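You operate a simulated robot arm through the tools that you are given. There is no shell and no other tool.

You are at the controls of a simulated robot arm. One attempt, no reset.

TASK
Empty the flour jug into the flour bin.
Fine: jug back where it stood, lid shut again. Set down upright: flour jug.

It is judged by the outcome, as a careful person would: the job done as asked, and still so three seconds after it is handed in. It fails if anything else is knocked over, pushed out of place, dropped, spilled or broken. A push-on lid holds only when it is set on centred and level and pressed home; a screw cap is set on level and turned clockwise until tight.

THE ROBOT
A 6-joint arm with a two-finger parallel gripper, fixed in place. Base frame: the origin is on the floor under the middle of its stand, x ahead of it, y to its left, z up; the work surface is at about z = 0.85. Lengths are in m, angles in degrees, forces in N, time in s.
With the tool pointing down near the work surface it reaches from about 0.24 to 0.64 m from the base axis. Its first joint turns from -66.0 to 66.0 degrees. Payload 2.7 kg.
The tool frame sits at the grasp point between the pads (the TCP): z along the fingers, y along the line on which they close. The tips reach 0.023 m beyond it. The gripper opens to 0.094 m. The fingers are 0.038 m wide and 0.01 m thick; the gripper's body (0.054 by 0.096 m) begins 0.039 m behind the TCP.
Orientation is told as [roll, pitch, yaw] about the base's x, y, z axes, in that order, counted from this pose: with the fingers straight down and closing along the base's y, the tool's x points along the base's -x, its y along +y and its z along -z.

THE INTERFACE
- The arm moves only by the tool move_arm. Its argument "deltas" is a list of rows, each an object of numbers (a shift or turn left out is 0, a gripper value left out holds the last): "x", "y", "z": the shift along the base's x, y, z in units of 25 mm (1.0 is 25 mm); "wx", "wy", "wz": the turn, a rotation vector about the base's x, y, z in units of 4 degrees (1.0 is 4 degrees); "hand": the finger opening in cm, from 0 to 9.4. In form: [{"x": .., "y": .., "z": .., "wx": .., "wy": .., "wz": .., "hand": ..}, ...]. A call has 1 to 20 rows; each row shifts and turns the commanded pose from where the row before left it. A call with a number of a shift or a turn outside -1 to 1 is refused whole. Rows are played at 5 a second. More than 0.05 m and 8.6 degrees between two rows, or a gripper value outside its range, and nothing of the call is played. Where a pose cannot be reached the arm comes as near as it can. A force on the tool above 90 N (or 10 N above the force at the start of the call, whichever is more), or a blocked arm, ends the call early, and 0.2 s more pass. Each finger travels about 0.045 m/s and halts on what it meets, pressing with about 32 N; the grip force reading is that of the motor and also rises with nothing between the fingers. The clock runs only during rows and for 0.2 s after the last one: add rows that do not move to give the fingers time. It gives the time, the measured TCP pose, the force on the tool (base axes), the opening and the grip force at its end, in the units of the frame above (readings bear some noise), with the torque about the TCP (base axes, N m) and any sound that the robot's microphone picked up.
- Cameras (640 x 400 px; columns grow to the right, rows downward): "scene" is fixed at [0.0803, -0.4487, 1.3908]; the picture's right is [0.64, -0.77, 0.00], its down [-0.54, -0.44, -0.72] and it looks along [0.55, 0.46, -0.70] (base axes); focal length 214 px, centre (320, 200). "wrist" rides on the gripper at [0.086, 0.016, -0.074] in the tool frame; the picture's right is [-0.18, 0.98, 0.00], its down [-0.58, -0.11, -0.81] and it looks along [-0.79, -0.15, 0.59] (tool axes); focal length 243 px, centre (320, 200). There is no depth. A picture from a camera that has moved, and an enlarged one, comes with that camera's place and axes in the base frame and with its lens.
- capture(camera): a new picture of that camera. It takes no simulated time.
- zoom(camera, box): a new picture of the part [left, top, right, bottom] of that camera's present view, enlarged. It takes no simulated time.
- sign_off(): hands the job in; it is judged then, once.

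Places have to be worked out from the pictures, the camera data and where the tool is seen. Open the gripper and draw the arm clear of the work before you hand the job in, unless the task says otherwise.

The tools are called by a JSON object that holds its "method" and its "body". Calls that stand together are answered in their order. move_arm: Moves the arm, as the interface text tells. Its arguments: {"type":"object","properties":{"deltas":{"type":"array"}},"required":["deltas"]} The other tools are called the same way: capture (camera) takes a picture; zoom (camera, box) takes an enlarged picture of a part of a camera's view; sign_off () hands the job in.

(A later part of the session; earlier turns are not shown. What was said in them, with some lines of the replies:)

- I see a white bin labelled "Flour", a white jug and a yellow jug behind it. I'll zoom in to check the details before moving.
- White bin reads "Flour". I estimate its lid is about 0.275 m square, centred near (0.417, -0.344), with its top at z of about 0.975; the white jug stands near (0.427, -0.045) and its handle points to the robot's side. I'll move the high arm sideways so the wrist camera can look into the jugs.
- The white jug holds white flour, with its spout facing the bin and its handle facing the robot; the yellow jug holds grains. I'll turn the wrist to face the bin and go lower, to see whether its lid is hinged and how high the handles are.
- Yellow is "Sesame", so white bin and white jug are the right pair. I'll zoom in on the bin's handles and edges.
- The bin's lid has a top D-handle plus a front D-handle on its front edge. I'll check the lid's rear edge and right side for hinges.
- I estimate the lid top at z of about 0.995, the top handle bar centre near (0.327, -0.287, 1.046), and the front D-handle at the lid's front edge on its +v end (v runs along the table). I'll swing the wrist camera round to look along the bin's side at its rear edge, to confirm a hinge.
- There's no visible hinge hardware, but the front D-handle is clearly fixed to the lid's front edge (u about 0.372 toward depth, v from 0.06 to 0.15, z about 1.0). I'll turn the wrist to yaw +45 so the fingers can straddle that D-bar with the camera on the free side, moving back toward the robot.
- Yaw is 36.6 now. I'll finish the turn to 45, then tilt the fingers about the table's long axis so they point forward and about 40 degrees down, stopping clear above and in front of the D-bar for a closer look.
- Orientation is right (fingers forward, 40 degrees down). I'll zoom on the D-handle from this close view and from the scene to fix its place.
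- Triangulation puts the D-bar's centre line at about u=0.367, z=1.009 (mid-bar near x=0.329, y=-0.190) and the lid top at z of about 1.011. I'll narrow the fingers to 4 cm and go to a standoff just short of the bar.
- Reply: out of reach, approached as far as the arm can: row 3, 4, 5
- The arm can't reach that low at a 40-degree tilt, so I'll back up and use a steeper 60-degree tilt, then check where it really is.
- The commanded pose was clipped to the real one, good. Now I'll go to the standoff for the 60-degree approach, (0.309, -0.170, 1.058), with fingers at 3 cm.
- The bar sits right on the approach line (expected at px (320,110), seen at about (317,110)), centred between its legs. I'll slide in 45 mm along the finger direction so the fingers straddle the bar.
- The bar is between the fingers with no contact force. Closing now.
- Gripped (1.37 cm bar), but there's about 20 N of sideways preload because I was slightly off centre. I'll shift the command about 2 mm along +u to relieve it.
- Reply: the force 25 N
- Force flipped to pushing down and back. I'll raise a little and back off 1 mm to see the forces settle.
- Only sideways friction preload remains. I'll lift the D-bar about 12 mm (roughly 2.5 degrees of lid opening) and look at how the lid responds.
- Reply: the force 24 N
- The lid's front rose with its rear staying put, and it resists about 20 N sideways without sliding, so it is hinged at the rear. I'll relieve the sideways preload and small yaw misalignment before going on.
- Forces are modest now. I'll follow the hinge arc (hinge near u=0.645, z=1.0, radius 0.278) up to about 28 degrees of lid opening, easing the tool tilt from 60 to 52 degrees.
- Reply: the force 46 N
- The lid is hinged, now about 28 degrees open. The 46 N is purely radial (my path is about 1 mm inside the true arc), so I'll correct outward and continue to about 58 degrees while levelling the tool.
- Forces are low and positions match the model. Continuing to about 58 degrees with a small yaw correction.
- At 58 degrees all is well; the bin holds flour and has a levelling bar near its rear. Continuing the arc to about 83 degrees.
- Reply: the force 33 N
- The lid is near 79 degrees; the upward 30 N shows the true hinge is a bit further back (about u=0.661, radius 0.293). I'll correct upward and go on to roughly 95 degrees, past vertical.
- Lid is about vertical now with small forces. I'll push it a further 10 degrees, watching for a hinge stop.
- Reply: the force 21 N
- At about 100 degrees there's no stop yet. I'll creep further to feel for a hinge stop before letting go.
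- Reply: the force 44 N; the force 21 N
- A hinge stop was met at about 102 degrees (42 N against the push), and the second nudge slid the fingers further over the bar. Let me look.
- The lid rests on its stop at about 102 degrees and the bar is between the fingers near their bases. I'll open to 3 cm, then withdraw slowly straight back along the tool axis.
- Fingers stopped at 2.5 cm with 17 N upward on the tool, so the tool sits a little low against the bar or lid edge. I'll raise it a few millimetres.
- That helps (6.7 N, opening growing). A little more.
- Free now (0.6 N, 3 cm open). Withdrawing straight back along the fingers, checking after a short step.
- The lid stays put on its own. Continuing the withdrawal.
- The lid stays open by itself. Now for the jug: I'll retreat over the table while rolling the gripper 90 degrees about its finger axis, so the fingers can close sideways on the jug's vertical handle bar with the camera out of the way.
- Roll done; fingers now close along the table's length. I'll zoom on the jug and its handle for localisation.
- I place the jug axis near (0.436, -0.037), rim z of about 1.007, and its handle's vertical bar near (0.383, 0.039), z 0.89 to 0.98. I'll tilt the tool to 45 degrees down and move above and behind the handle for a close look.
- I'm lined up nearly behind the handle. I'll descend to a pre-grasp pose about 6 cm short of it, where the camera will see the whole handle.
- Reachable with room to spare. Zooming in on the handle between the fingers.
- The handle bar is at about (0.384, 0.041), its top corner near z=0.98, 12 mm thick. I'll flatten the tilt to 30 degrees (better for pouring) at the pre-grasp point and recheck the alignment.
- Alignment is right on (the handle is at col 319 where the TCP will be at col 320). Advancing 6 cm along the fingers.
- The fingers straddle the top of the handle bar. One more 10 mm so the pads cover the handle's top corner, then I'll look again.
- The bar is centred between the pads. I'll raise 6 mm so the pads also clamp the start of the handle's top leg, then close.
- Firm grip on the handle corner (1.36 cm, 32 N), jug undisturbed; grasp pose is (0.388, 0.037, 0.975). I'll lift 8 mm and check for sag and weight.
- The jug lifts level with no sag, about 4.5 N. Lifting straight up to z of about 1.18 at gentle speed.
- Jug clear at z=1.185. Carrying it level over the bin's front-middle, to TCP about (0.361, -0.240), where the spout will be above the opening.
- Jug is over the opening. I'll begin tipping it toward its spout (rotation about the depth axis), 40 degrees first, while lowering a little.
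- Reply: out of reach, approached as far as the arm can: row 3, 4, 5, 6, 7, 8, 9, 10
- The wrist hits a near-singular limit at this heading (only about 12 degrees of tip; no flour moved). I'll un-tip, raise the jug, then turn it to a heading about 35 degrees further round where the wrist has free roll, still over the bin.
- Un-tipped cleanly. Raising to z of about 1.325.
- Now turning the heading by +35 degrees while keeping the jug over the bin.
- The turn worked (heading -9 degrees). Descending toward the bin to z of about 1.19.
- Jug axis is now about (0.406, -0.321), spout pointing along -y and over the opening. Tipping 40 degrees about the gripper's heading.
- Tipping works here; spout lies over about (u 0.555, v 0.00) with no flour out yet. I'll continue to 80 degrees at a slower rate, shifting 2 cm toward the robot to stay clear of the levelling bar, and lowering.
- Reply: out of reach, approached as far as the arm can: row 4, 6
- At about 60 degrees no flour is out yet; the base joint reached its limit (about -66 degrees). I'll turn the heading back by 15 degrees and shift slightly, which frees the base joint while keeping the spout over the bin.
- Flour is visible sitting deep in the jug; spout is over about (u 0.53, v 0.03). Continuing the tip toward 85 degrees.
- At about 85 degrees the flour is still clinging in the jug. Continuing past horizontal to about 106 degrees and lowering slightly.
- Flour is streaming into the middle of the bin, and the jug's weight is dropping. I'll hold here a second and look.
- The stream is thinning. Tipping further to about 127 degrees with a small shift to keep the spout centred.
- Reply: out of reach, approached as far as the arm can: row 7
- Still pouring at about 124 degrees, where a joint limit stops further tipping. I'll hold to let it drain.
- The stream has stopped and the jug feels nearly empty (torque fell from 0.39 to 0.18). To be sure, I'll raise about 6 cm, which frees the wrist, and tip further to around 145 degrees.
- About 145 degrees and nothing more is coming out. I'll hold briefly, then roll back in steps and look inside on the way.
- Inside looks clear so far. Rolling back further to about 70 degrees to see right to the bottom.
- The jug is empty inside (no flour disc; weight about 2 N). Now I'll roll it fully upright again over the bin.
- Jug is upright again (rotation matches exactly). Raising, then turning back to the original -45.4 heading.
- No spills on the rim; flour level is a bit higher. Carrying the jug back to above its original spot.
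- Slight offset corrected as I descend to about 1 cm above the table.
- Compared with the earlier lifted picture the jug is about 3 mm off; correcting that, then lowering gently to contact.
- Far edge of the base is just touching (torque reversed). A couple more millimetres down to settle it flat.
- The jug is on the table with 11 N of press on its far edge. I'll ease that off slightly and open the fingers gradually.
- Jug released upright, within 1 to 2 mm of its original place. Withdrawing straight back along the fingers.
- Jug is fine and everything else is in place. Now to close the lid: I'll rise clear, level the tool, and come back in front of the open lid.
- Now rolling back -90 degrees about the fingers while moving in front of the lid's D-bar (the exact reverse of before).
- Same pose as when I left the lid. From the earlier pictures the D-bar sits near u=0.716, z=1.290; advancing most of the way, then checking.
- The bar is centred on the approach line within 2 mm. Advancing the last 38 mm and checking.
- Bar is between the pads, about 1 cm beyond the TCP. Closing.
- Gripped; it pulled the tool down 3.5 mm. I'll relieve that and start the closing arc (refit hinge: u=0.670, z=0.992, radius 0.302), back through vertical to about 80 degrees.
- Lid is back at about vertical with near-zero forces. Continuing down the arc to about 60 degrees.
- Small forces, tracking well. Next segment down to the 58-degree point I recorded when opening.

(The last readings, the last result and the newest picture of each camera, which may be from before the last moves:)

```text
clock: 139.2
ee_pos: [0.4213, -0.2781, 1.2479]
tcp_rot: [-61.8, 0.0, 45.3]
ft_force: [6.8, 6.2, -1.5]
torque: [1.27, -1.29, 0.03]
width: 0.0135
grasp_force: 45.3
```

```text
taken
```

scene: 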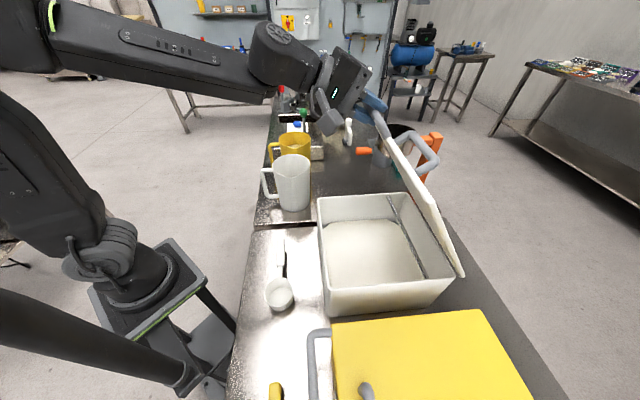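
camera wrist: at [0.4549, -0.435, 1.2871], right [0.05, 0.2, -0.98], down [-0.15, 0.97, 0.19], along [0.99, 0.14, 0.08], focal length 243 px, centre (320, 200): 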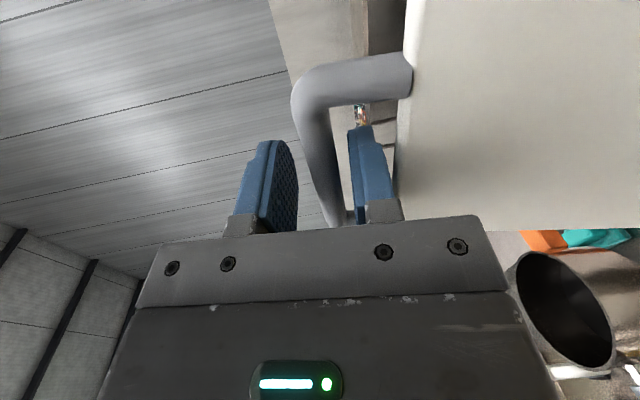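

On track at about 58 degrees. Continuing to about 43 degrees.

{"method": "move_arm", "body": {"deltas": [{"x": -0.281, "y": 0.281, "z": -0.256, "wx": 0.3536, "wy": 0.3536}, {"x": -0.281, "y": 0.281, "z": -0.256, "wx": 0.3536, "wy": 0.3536}, {"x": -0.266, "y": 0.266, "z": -0.296, "wx": 0.3536, "wy": 0.3536}, {"x": -0.266, "y": 0.266, "z": -0.296, "wx": 0.3536, "wy": 0.3536}, {"x": -0.2475, "y": 0.2475, "z": -0.344, "wx": 0.3536, "wy": 0.3536}, {"x": -0.2475, "y": 0.2475, "z": -0.344, "wx": 0.3536, "wy": 0.3536}, {}]}}

```text
clock: 140.8
ee_pos: [0.3815, -0.2391, 1.2025]
tcp_rot: [-49.9, 0.1, 45.2]
ft_force: [14.7, -2.0, -11.1]
torque: [0.65, -0.76, -0.6]
width: 0.0136
grasp_force: 45.1
```

Good. Continuing to about 28 degrees.

{"method": "move_arm", "body": {"deltas": [{"x": -0.215, "y": 0.215, "z": -0.348, "wx": 0.3536, "wy": 0.3536}, {"x": -0.215, "y": 0.215, "z": -0.348, "wx": 0.3536, "wy": 0.3536}, {"x": -0.195, "y": 0.195, "z": -0.364, "wx": 0.3536, "wy": 0.3536}, {"x": -0.195, "y": 0.195, "z": -0.364, "wx": 0.3536, "wy": 0.3536}, {"x": -0.163, "y": 0.163, "z": -0.368, "wx": 0.3536, "wy": 0.3536}, {"x": -0.163, "y": 0.163, "z": -0.368, "wx": 0.3536, "wy": 0.3536}, {}]}}

{"method": "capture", "body": {"camera": "scene"}}

```text
clock: 142.4
ee_pos: [0.3523, -0.2105, 1.1487]
tcp_rot: [-37.9, 0.2, 45.3]
ft_force: [15.8, -13.4, -11.3]
torque: [-0.13, -0.13, -0.03]
width: 0.0136
grasp_force: 45.2
```

```text
taken
```

scene: 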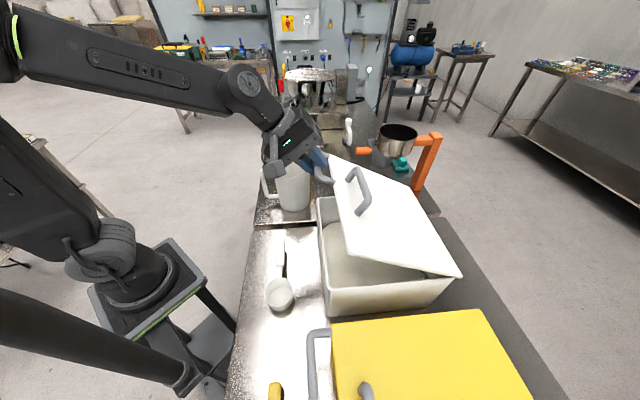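

Lid at about 28 degrees with modest forces. Lowering to about 8 degrees.

{"method": "move_arm", "body": {"deltas": [{"x": -0.142, "y": 0.142, "z": -0.43, "wx": 0.177, "wy": 0.177}, {"x": -0.152, "y": 0.152, "z": -0.426, "wx": 0.177, "wy": 0.177}, {"x": -0.126, "y": 0.126, "z": -0.444, "wx": 0.177, "wy": 0.177}, {"x": -0.126, "y": 0.126, "z": -0.444, "wx": 0.177, "wy": 0.177}, {"x": -0.096, "y": 0.096, "z": -0.46, "wx": 0.177, "wy": 0.177}, {"x": -0.096, "y": 0.096, "z": -0.46, "wx": 0.177, "wy": 0.177}, {"x": -0.066, "y": 0.066, "z": -0.47, "wx": 0.177, "wy": 0.177}, {"x": -0.066, "y": 0.066, "z": -0.47, "wx": 0.177, "wy": 0.177}, {}]}}

```text
clock: 144.4
ee_pos: [0.3295, -0.1888, 1.0582]
tcp_rot: [-29.9, -0.1, 45.3]
ft_force: [1.9, 0.3, -0.5]
torque: [-0.45, 0.31, 0.63]
width: 0.0133
grasp_force: 44.7
```

Nearly zero force at about 8 degrees. Lowering the rest slowly to the closed height (TCP z of about 1.020).

{"method": "move_arm", "body": {"deltas": [{"x": -0.04, "y": 0.04, "z": -0.4}, {"x": -0.036, "y": 0.036, "z": -0.4}, {"x": -0.02, "y": 0.02, "z": -0.3}, {"x": -0.012, "y": 0.012, "z": -0.24}, {"x": -0.008, "y": 0.008, "z": -0.15}, {}]}}

{"method": "zoom", "body": {"camera": "scene", "box": [240, 170, 480, 330]}}

```text
clock: 145.8
ee_pos: [0.328, -0.1855, 1.0221]
tcp_rot: [-30.1, 0.1, 45.3]
ft_force: [7.2, -2.5, -0.9]
torque: [-0.26, 0.08, 0.99]
width: 0.0136
grasp_force: 45.7
```

```text
2.50 times, centred on (360, 250) of scene
camera zoom: at [0.0805, -0.4488, 1.3908], right [0.64, -0.77, 0.0], down [-0.54, -0.44, -0.72], along [0.55, 0.46, -0.7], focal length 536 px, centre (220, 75)
```

zoom: 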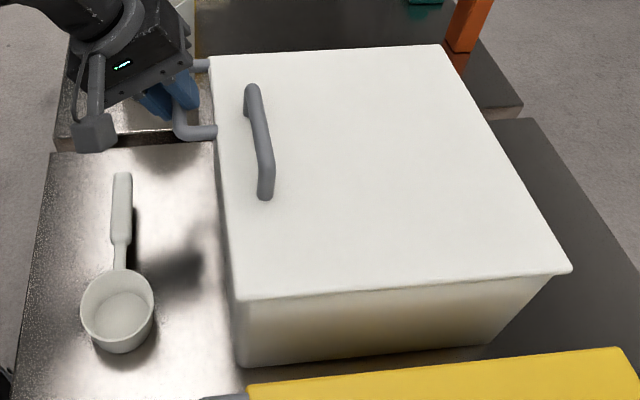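

Almost shut. Lowering in 2 mm nudges until the lid seats on the rim.

{"method": "move_arm", "body": {"deltas": [{"z": -0.08}, {}]}}

{"method": "move_arm", "body": {"deltas": [{"z": -0.08}, {}]}}

```text
clock: 146.4
ee_pos: [0.3283, -0.1858, 1.0197]
tcp_rot: [-29.9, 0.1, 45.2]
ft_force: [8.9, -6.9, -0.8]
torque: [-0.33, 0.18, 0.97]
width: 0.0135
grasp_force: 45.3
```

```text
clock: 147.0
ee_pos: [0.3285, -0.1853, 1.0184]
tcp_rot: [-30.0, 0.1, 45.2]
ft_force: [11.2, -16.0, -0.3]
torque: [-0.85, 0.44, 0.64]
width: 0.0137
grasp_force: 44.6
```

Still no upward contact. Continuing in small nudges with a slight +u relief.

{"method": "move_arm", "body": {"deltas": [{"x": 0.02, "y": -0.02, "z": -0.08}, {}]}}

{"method": "move_arm", "body": {"deltas": [{"z": -0.08}, {}]}}

{"method": "zoom", "body": {"camera": "scene", "box": [290, 180, 380, 240]}}

{"method": "zoom", "body": {"camera": "wrist", "box": [160, 0, 440, 230]}}

```text
clock: 147.6
ee_pos: [0.3271, -0.1855, 1.017]
tcp_rot: [-30.1, 0.1, 45.2]
ft_force: [-8.9, -0.1, 23.5]
torque: [-1.06, 0.76, 0.5]
width: 0.0134
grasp_force: 45.2
```

```text
clock: 148.2
ee_pos: [0.3288, -0.1853, 1.0161]
tcp_rot: [-30.3, 0.1, 45.3]
ft_force: [-17.6, -3.3, 41.3]
torque: [-0.68, 0.46, 0.76]
width: 0.0133
grasp_force: 45.4
```

```text
6.67 times, centred on (335, 210) of scene
camera zoom: at [0.0793, -0.4485, 1.391], right [0.64, -0.77, 0.0], down [-0.54, -0.44, -0.72], along [0.55, 0.46, -0.7], focal length 1430 px, centre (220, 133)
```

zoom: 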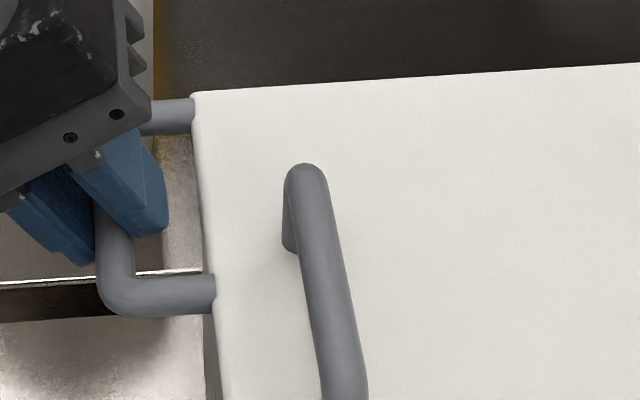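

```text
1.74 times, centred on (300, 115) of wrist
camera zoom: at [0.231, -0.2113, 1.0731], right [-0.47, 0.73, -0.5], down [0.19, 0.63, 0.75], along [0.86, 0.26, -0.44], focal length 422 px, centre (355, 348)
```

zoom: 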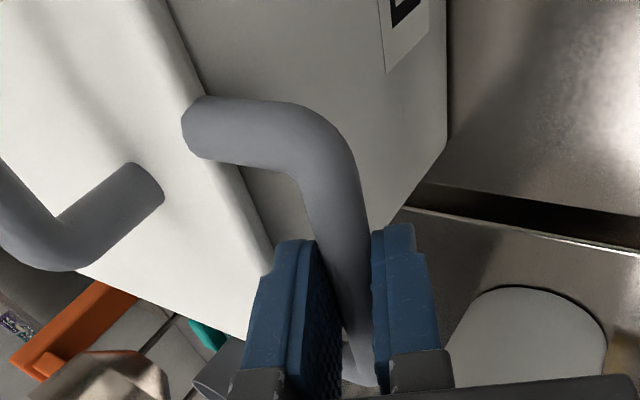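

The lid is seated (41 N press, and its corner matches the original picture pixel for pixel). I'll ease the press off and open the fingers.

{"method": "move_arm", "body": {"deltas": [{"z": 0.07}, {"hand": 2.0}, {"hand": 2.8}, {"hand": 2.8}, {}]}}

{"method": "zoom", "body": {"camera": "wrist", "box": [160, 0, 440, 230]}}

```text
clock: 149.4
ee_pos: [0.3283, -0.1842, 1.0158]
tcp_rot: [-29.9, 0.1, 45.2]
ft_force: [-0.4, 0.5, -0.1]
torque: [-0.01, -0.02, -0.02]
width: 0.0283
grasp_force: 0.0
```

```text
1.74 times, centred on (300, 115) of wrist
camera zoom: at [0.231, -0.2109, 1.073], right [-0.48, 0.73, -0.49], down [0.19, 0.63, 0.75], along [0.86, 0.26, -0.44], focal length 422 px, centre (355, 348)
```

zoom: 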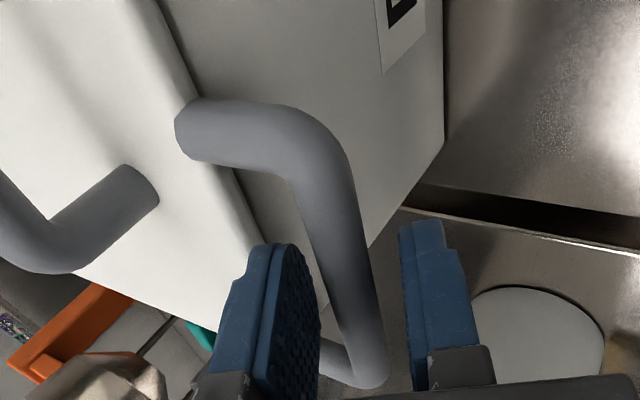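

Free with zero force. Withdrawing straight back along the fingers.

{"method": "move_arm", "body": {"deltas": [{"x": -0.1, "y": 0.1, "z": 0.245}, {"x": -0.15, "y": 0.15, "z": 0.367}, {"x": -0.212, "y": 0.212, "z": 0.52}, {"x": -0.212, "y": 0.212, "z": 0.52}, {"x": -0.1, "y": 0.1, "z": 0.5}, {"z": 0.8}, {"z": 0.8}, {"z": 0.8}, {"z": 0.8}, {}]}}

{"method": "capture", "body": {"camera": "scene"}}

{"method": "capture", "body": {"camera": "wrist"}}

```text
clock: 151.6
ee_pos: [0.3067, -0.167, 1.1502]
tcp_rot: [-30.0, 0.2, 45.2]
ft_force: [-0.5, 0.9, 0.1]
torque: [0.0, -0.01, 0.02]
width: 0.0283
grasp_force: 0.0
```

```text
taken
```

scene: 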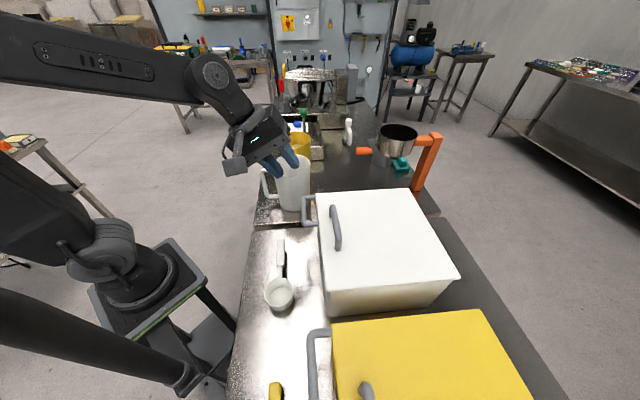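

```text
taken
camera wrist: at [0.2114, -0.1919, 1.2075], right [-0.48, 0.73, -0.49], down [0.19, 0.63, 0.75], along [0.86, 0.26, -0.44], focal length 243 px, centre (320, 200)
```

wrist: 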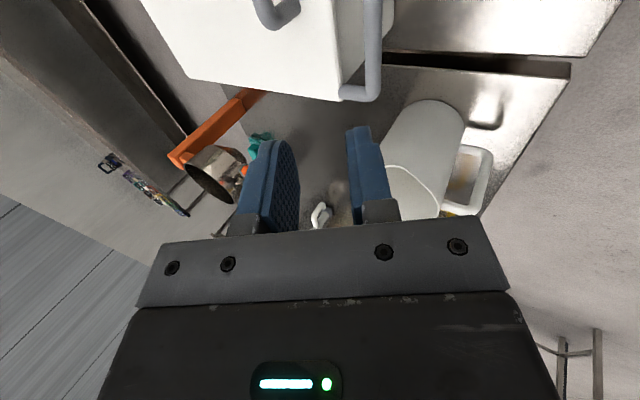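

Everything looks as it should. I'll rise clear of the work, straighten the tool and open the gripper fully, then check the jug and the lid.

{"method": "move_arm", "body": {"deltas": [{"z": 0.8}, {"z": 0.8}, {"z": 0.8, "wx": 0.66, "wy": 0.66}, {"z": 0.8, "wx": 0.66, "wy": 0.66}, {"z": 0.8, "wx": 0.66, "wy": 0.66}, {"z": 0.8, "wx": 0.66, "wy": 0.66}, {"z": 0.6, "wx": 0.66, "wy": 0.66}, {"z": 0.6, "wx": 0.66, "wy": 0.66, "hand": 9.4}, {"x": -0.5, "wx": 0.66, "wy": 0.66}, {"x": -0.5, "wx": 0.66, "wy": 0.66}, {"x": -0.5}, {"x": -0.5}, {}]}}

{"method": "capture", "body": {"camera": "scene"}}

{"method": "zoom", "body": {"camera": "scene", "box": [250, 145, 320, 220]}}

{"method": "zoom", "body": {"camera": "scene", "box": [220, 180, 480, 340]}}

{"method": "capture", "body": {"camera": "wrist"}}

```text
clock: 154.4
ee_pos: [0.2579, -0.1657, 1.3003]
tcp_rot: [-0.1, -0.1, 45.3]
ft_force: [0.0, 0.8, -0.5]
torque: [0.0, -0.03, -0.01]
width: 0.0941
grasp_force: 0.1
```

```text
taken
```

scene: 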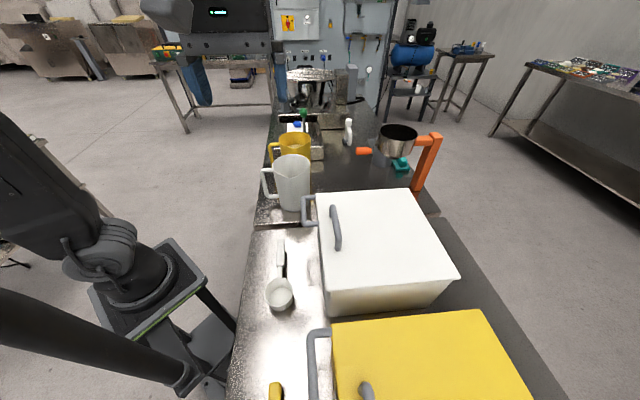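

```text
5.33 times, centred on (285, 182) of scene
camera zoom: at [0.0803, -0.4487, 1.3908], right [0.64, -0.77, 0.0], down [-0.54, -0.44, -0.72], along [0.55, 0.46, -0.7], focal length 1144 px, centre (507, 293)
```

zoom: 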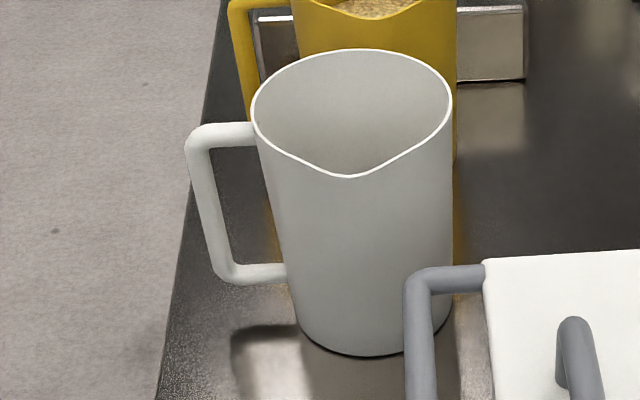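

```text
2.46 times, centred on (350, 260) of scene
camera zoom: at [0.0803, -0.4487, 1.3908], right [0.64, -0.77, 0.0], down [-0.54, -0.44, -0.72], along [0.55, 0.46, -0.7], focal length 528 px, centre (246, 52)
```

zoom: 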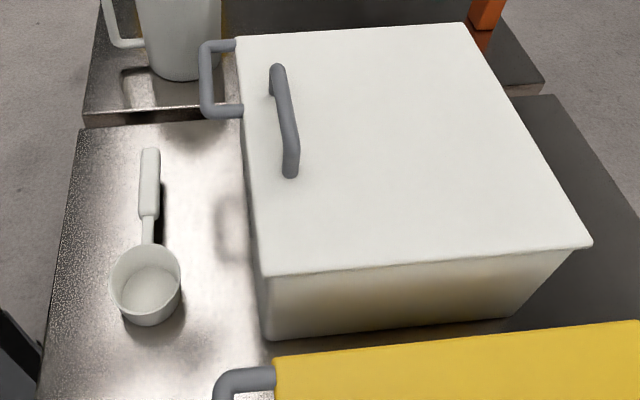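

```text
taken
camera wrist: at [0.1858, -0.2171, 1.3752], right [-0.57, 0.82, 0.0], down [0.49, 0.34, 0.81], along [0.66, 0.46, -0.59], focal length 243 px, centre (320, 200)
```

wrist: 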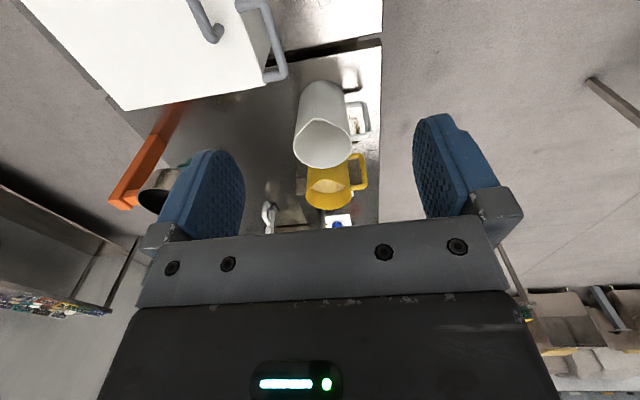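

Lid and bin match the opening picture, and the jug is within a couple of millimetres of where it stood. A last check inside the jug.

{"method": "zoom", "body": {"camera": "wrist", "box": [270, 60, 400, 230]}}

{"method": "zoom", "body": {"camera": "scene", "box": [310, 180, 470, 320]}}

```text
2.35 times, centred on (335, 145) of wrist
camera zoom: at [0.1858, -0.2171, 1.3752], right [-0.57, 0.82, 0.0], down [0.49, 0.34, 0.81], along [0.66, 0.46, -0.59], focal length 571 px, centre (285, 329)
```

zoom: 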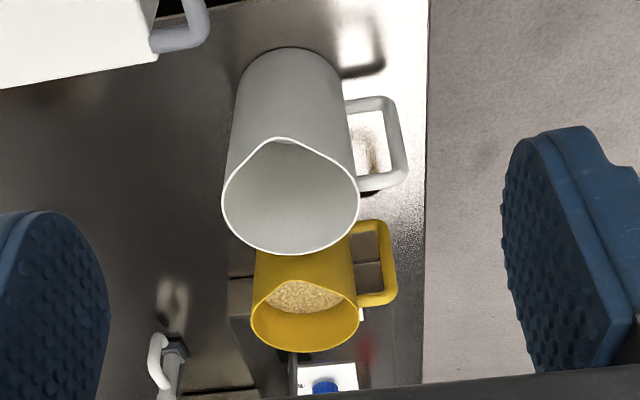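

```text
2.86 times, centred on (390, 250) of scene
camera zoom: at [0.0803, -0.4487, 1.3908], right [0.64, -0.77, 0.0], down [-0.54, -0.44, -0.72], along [0.55, 0.46, -0.7], focal length 613 px, centre (120, 57)
```

zoom: 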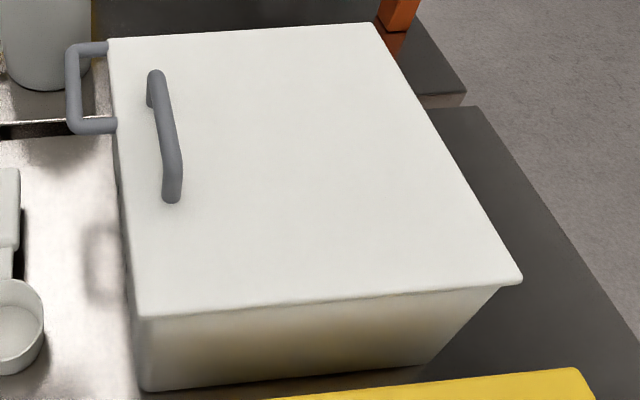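

The jug is empty and upright at its place, the lid is shut flush, nothing else has moved and no flour is spilled. The gripper is open and clear, so I'm handing it in.

{"method": "sign_off", "body": {}}

```text
The job is handed in.
```

The flour jug is empty, its flour is in the flour bin, and I've handed the job in.

- **Jug:** it stands upright within about 2 mm of where it was. The cameras show no flour left inside, and its weight fell from about 4.5 N to about 2 N.
- **Lid:** it is hinged, and it is shut again and seated on the rim, lined up with the opening picture.
- **Surroundings:** I saw no spilled flour on the rim or the table, and nothing else appears to have moved.
- **Arm:** the gripper is open and clear of the work.

The first pouring position didn't work because the wrist could only tip the jug about 12 degrees there. I turned the jug to a different heading over the bin and poured from there.
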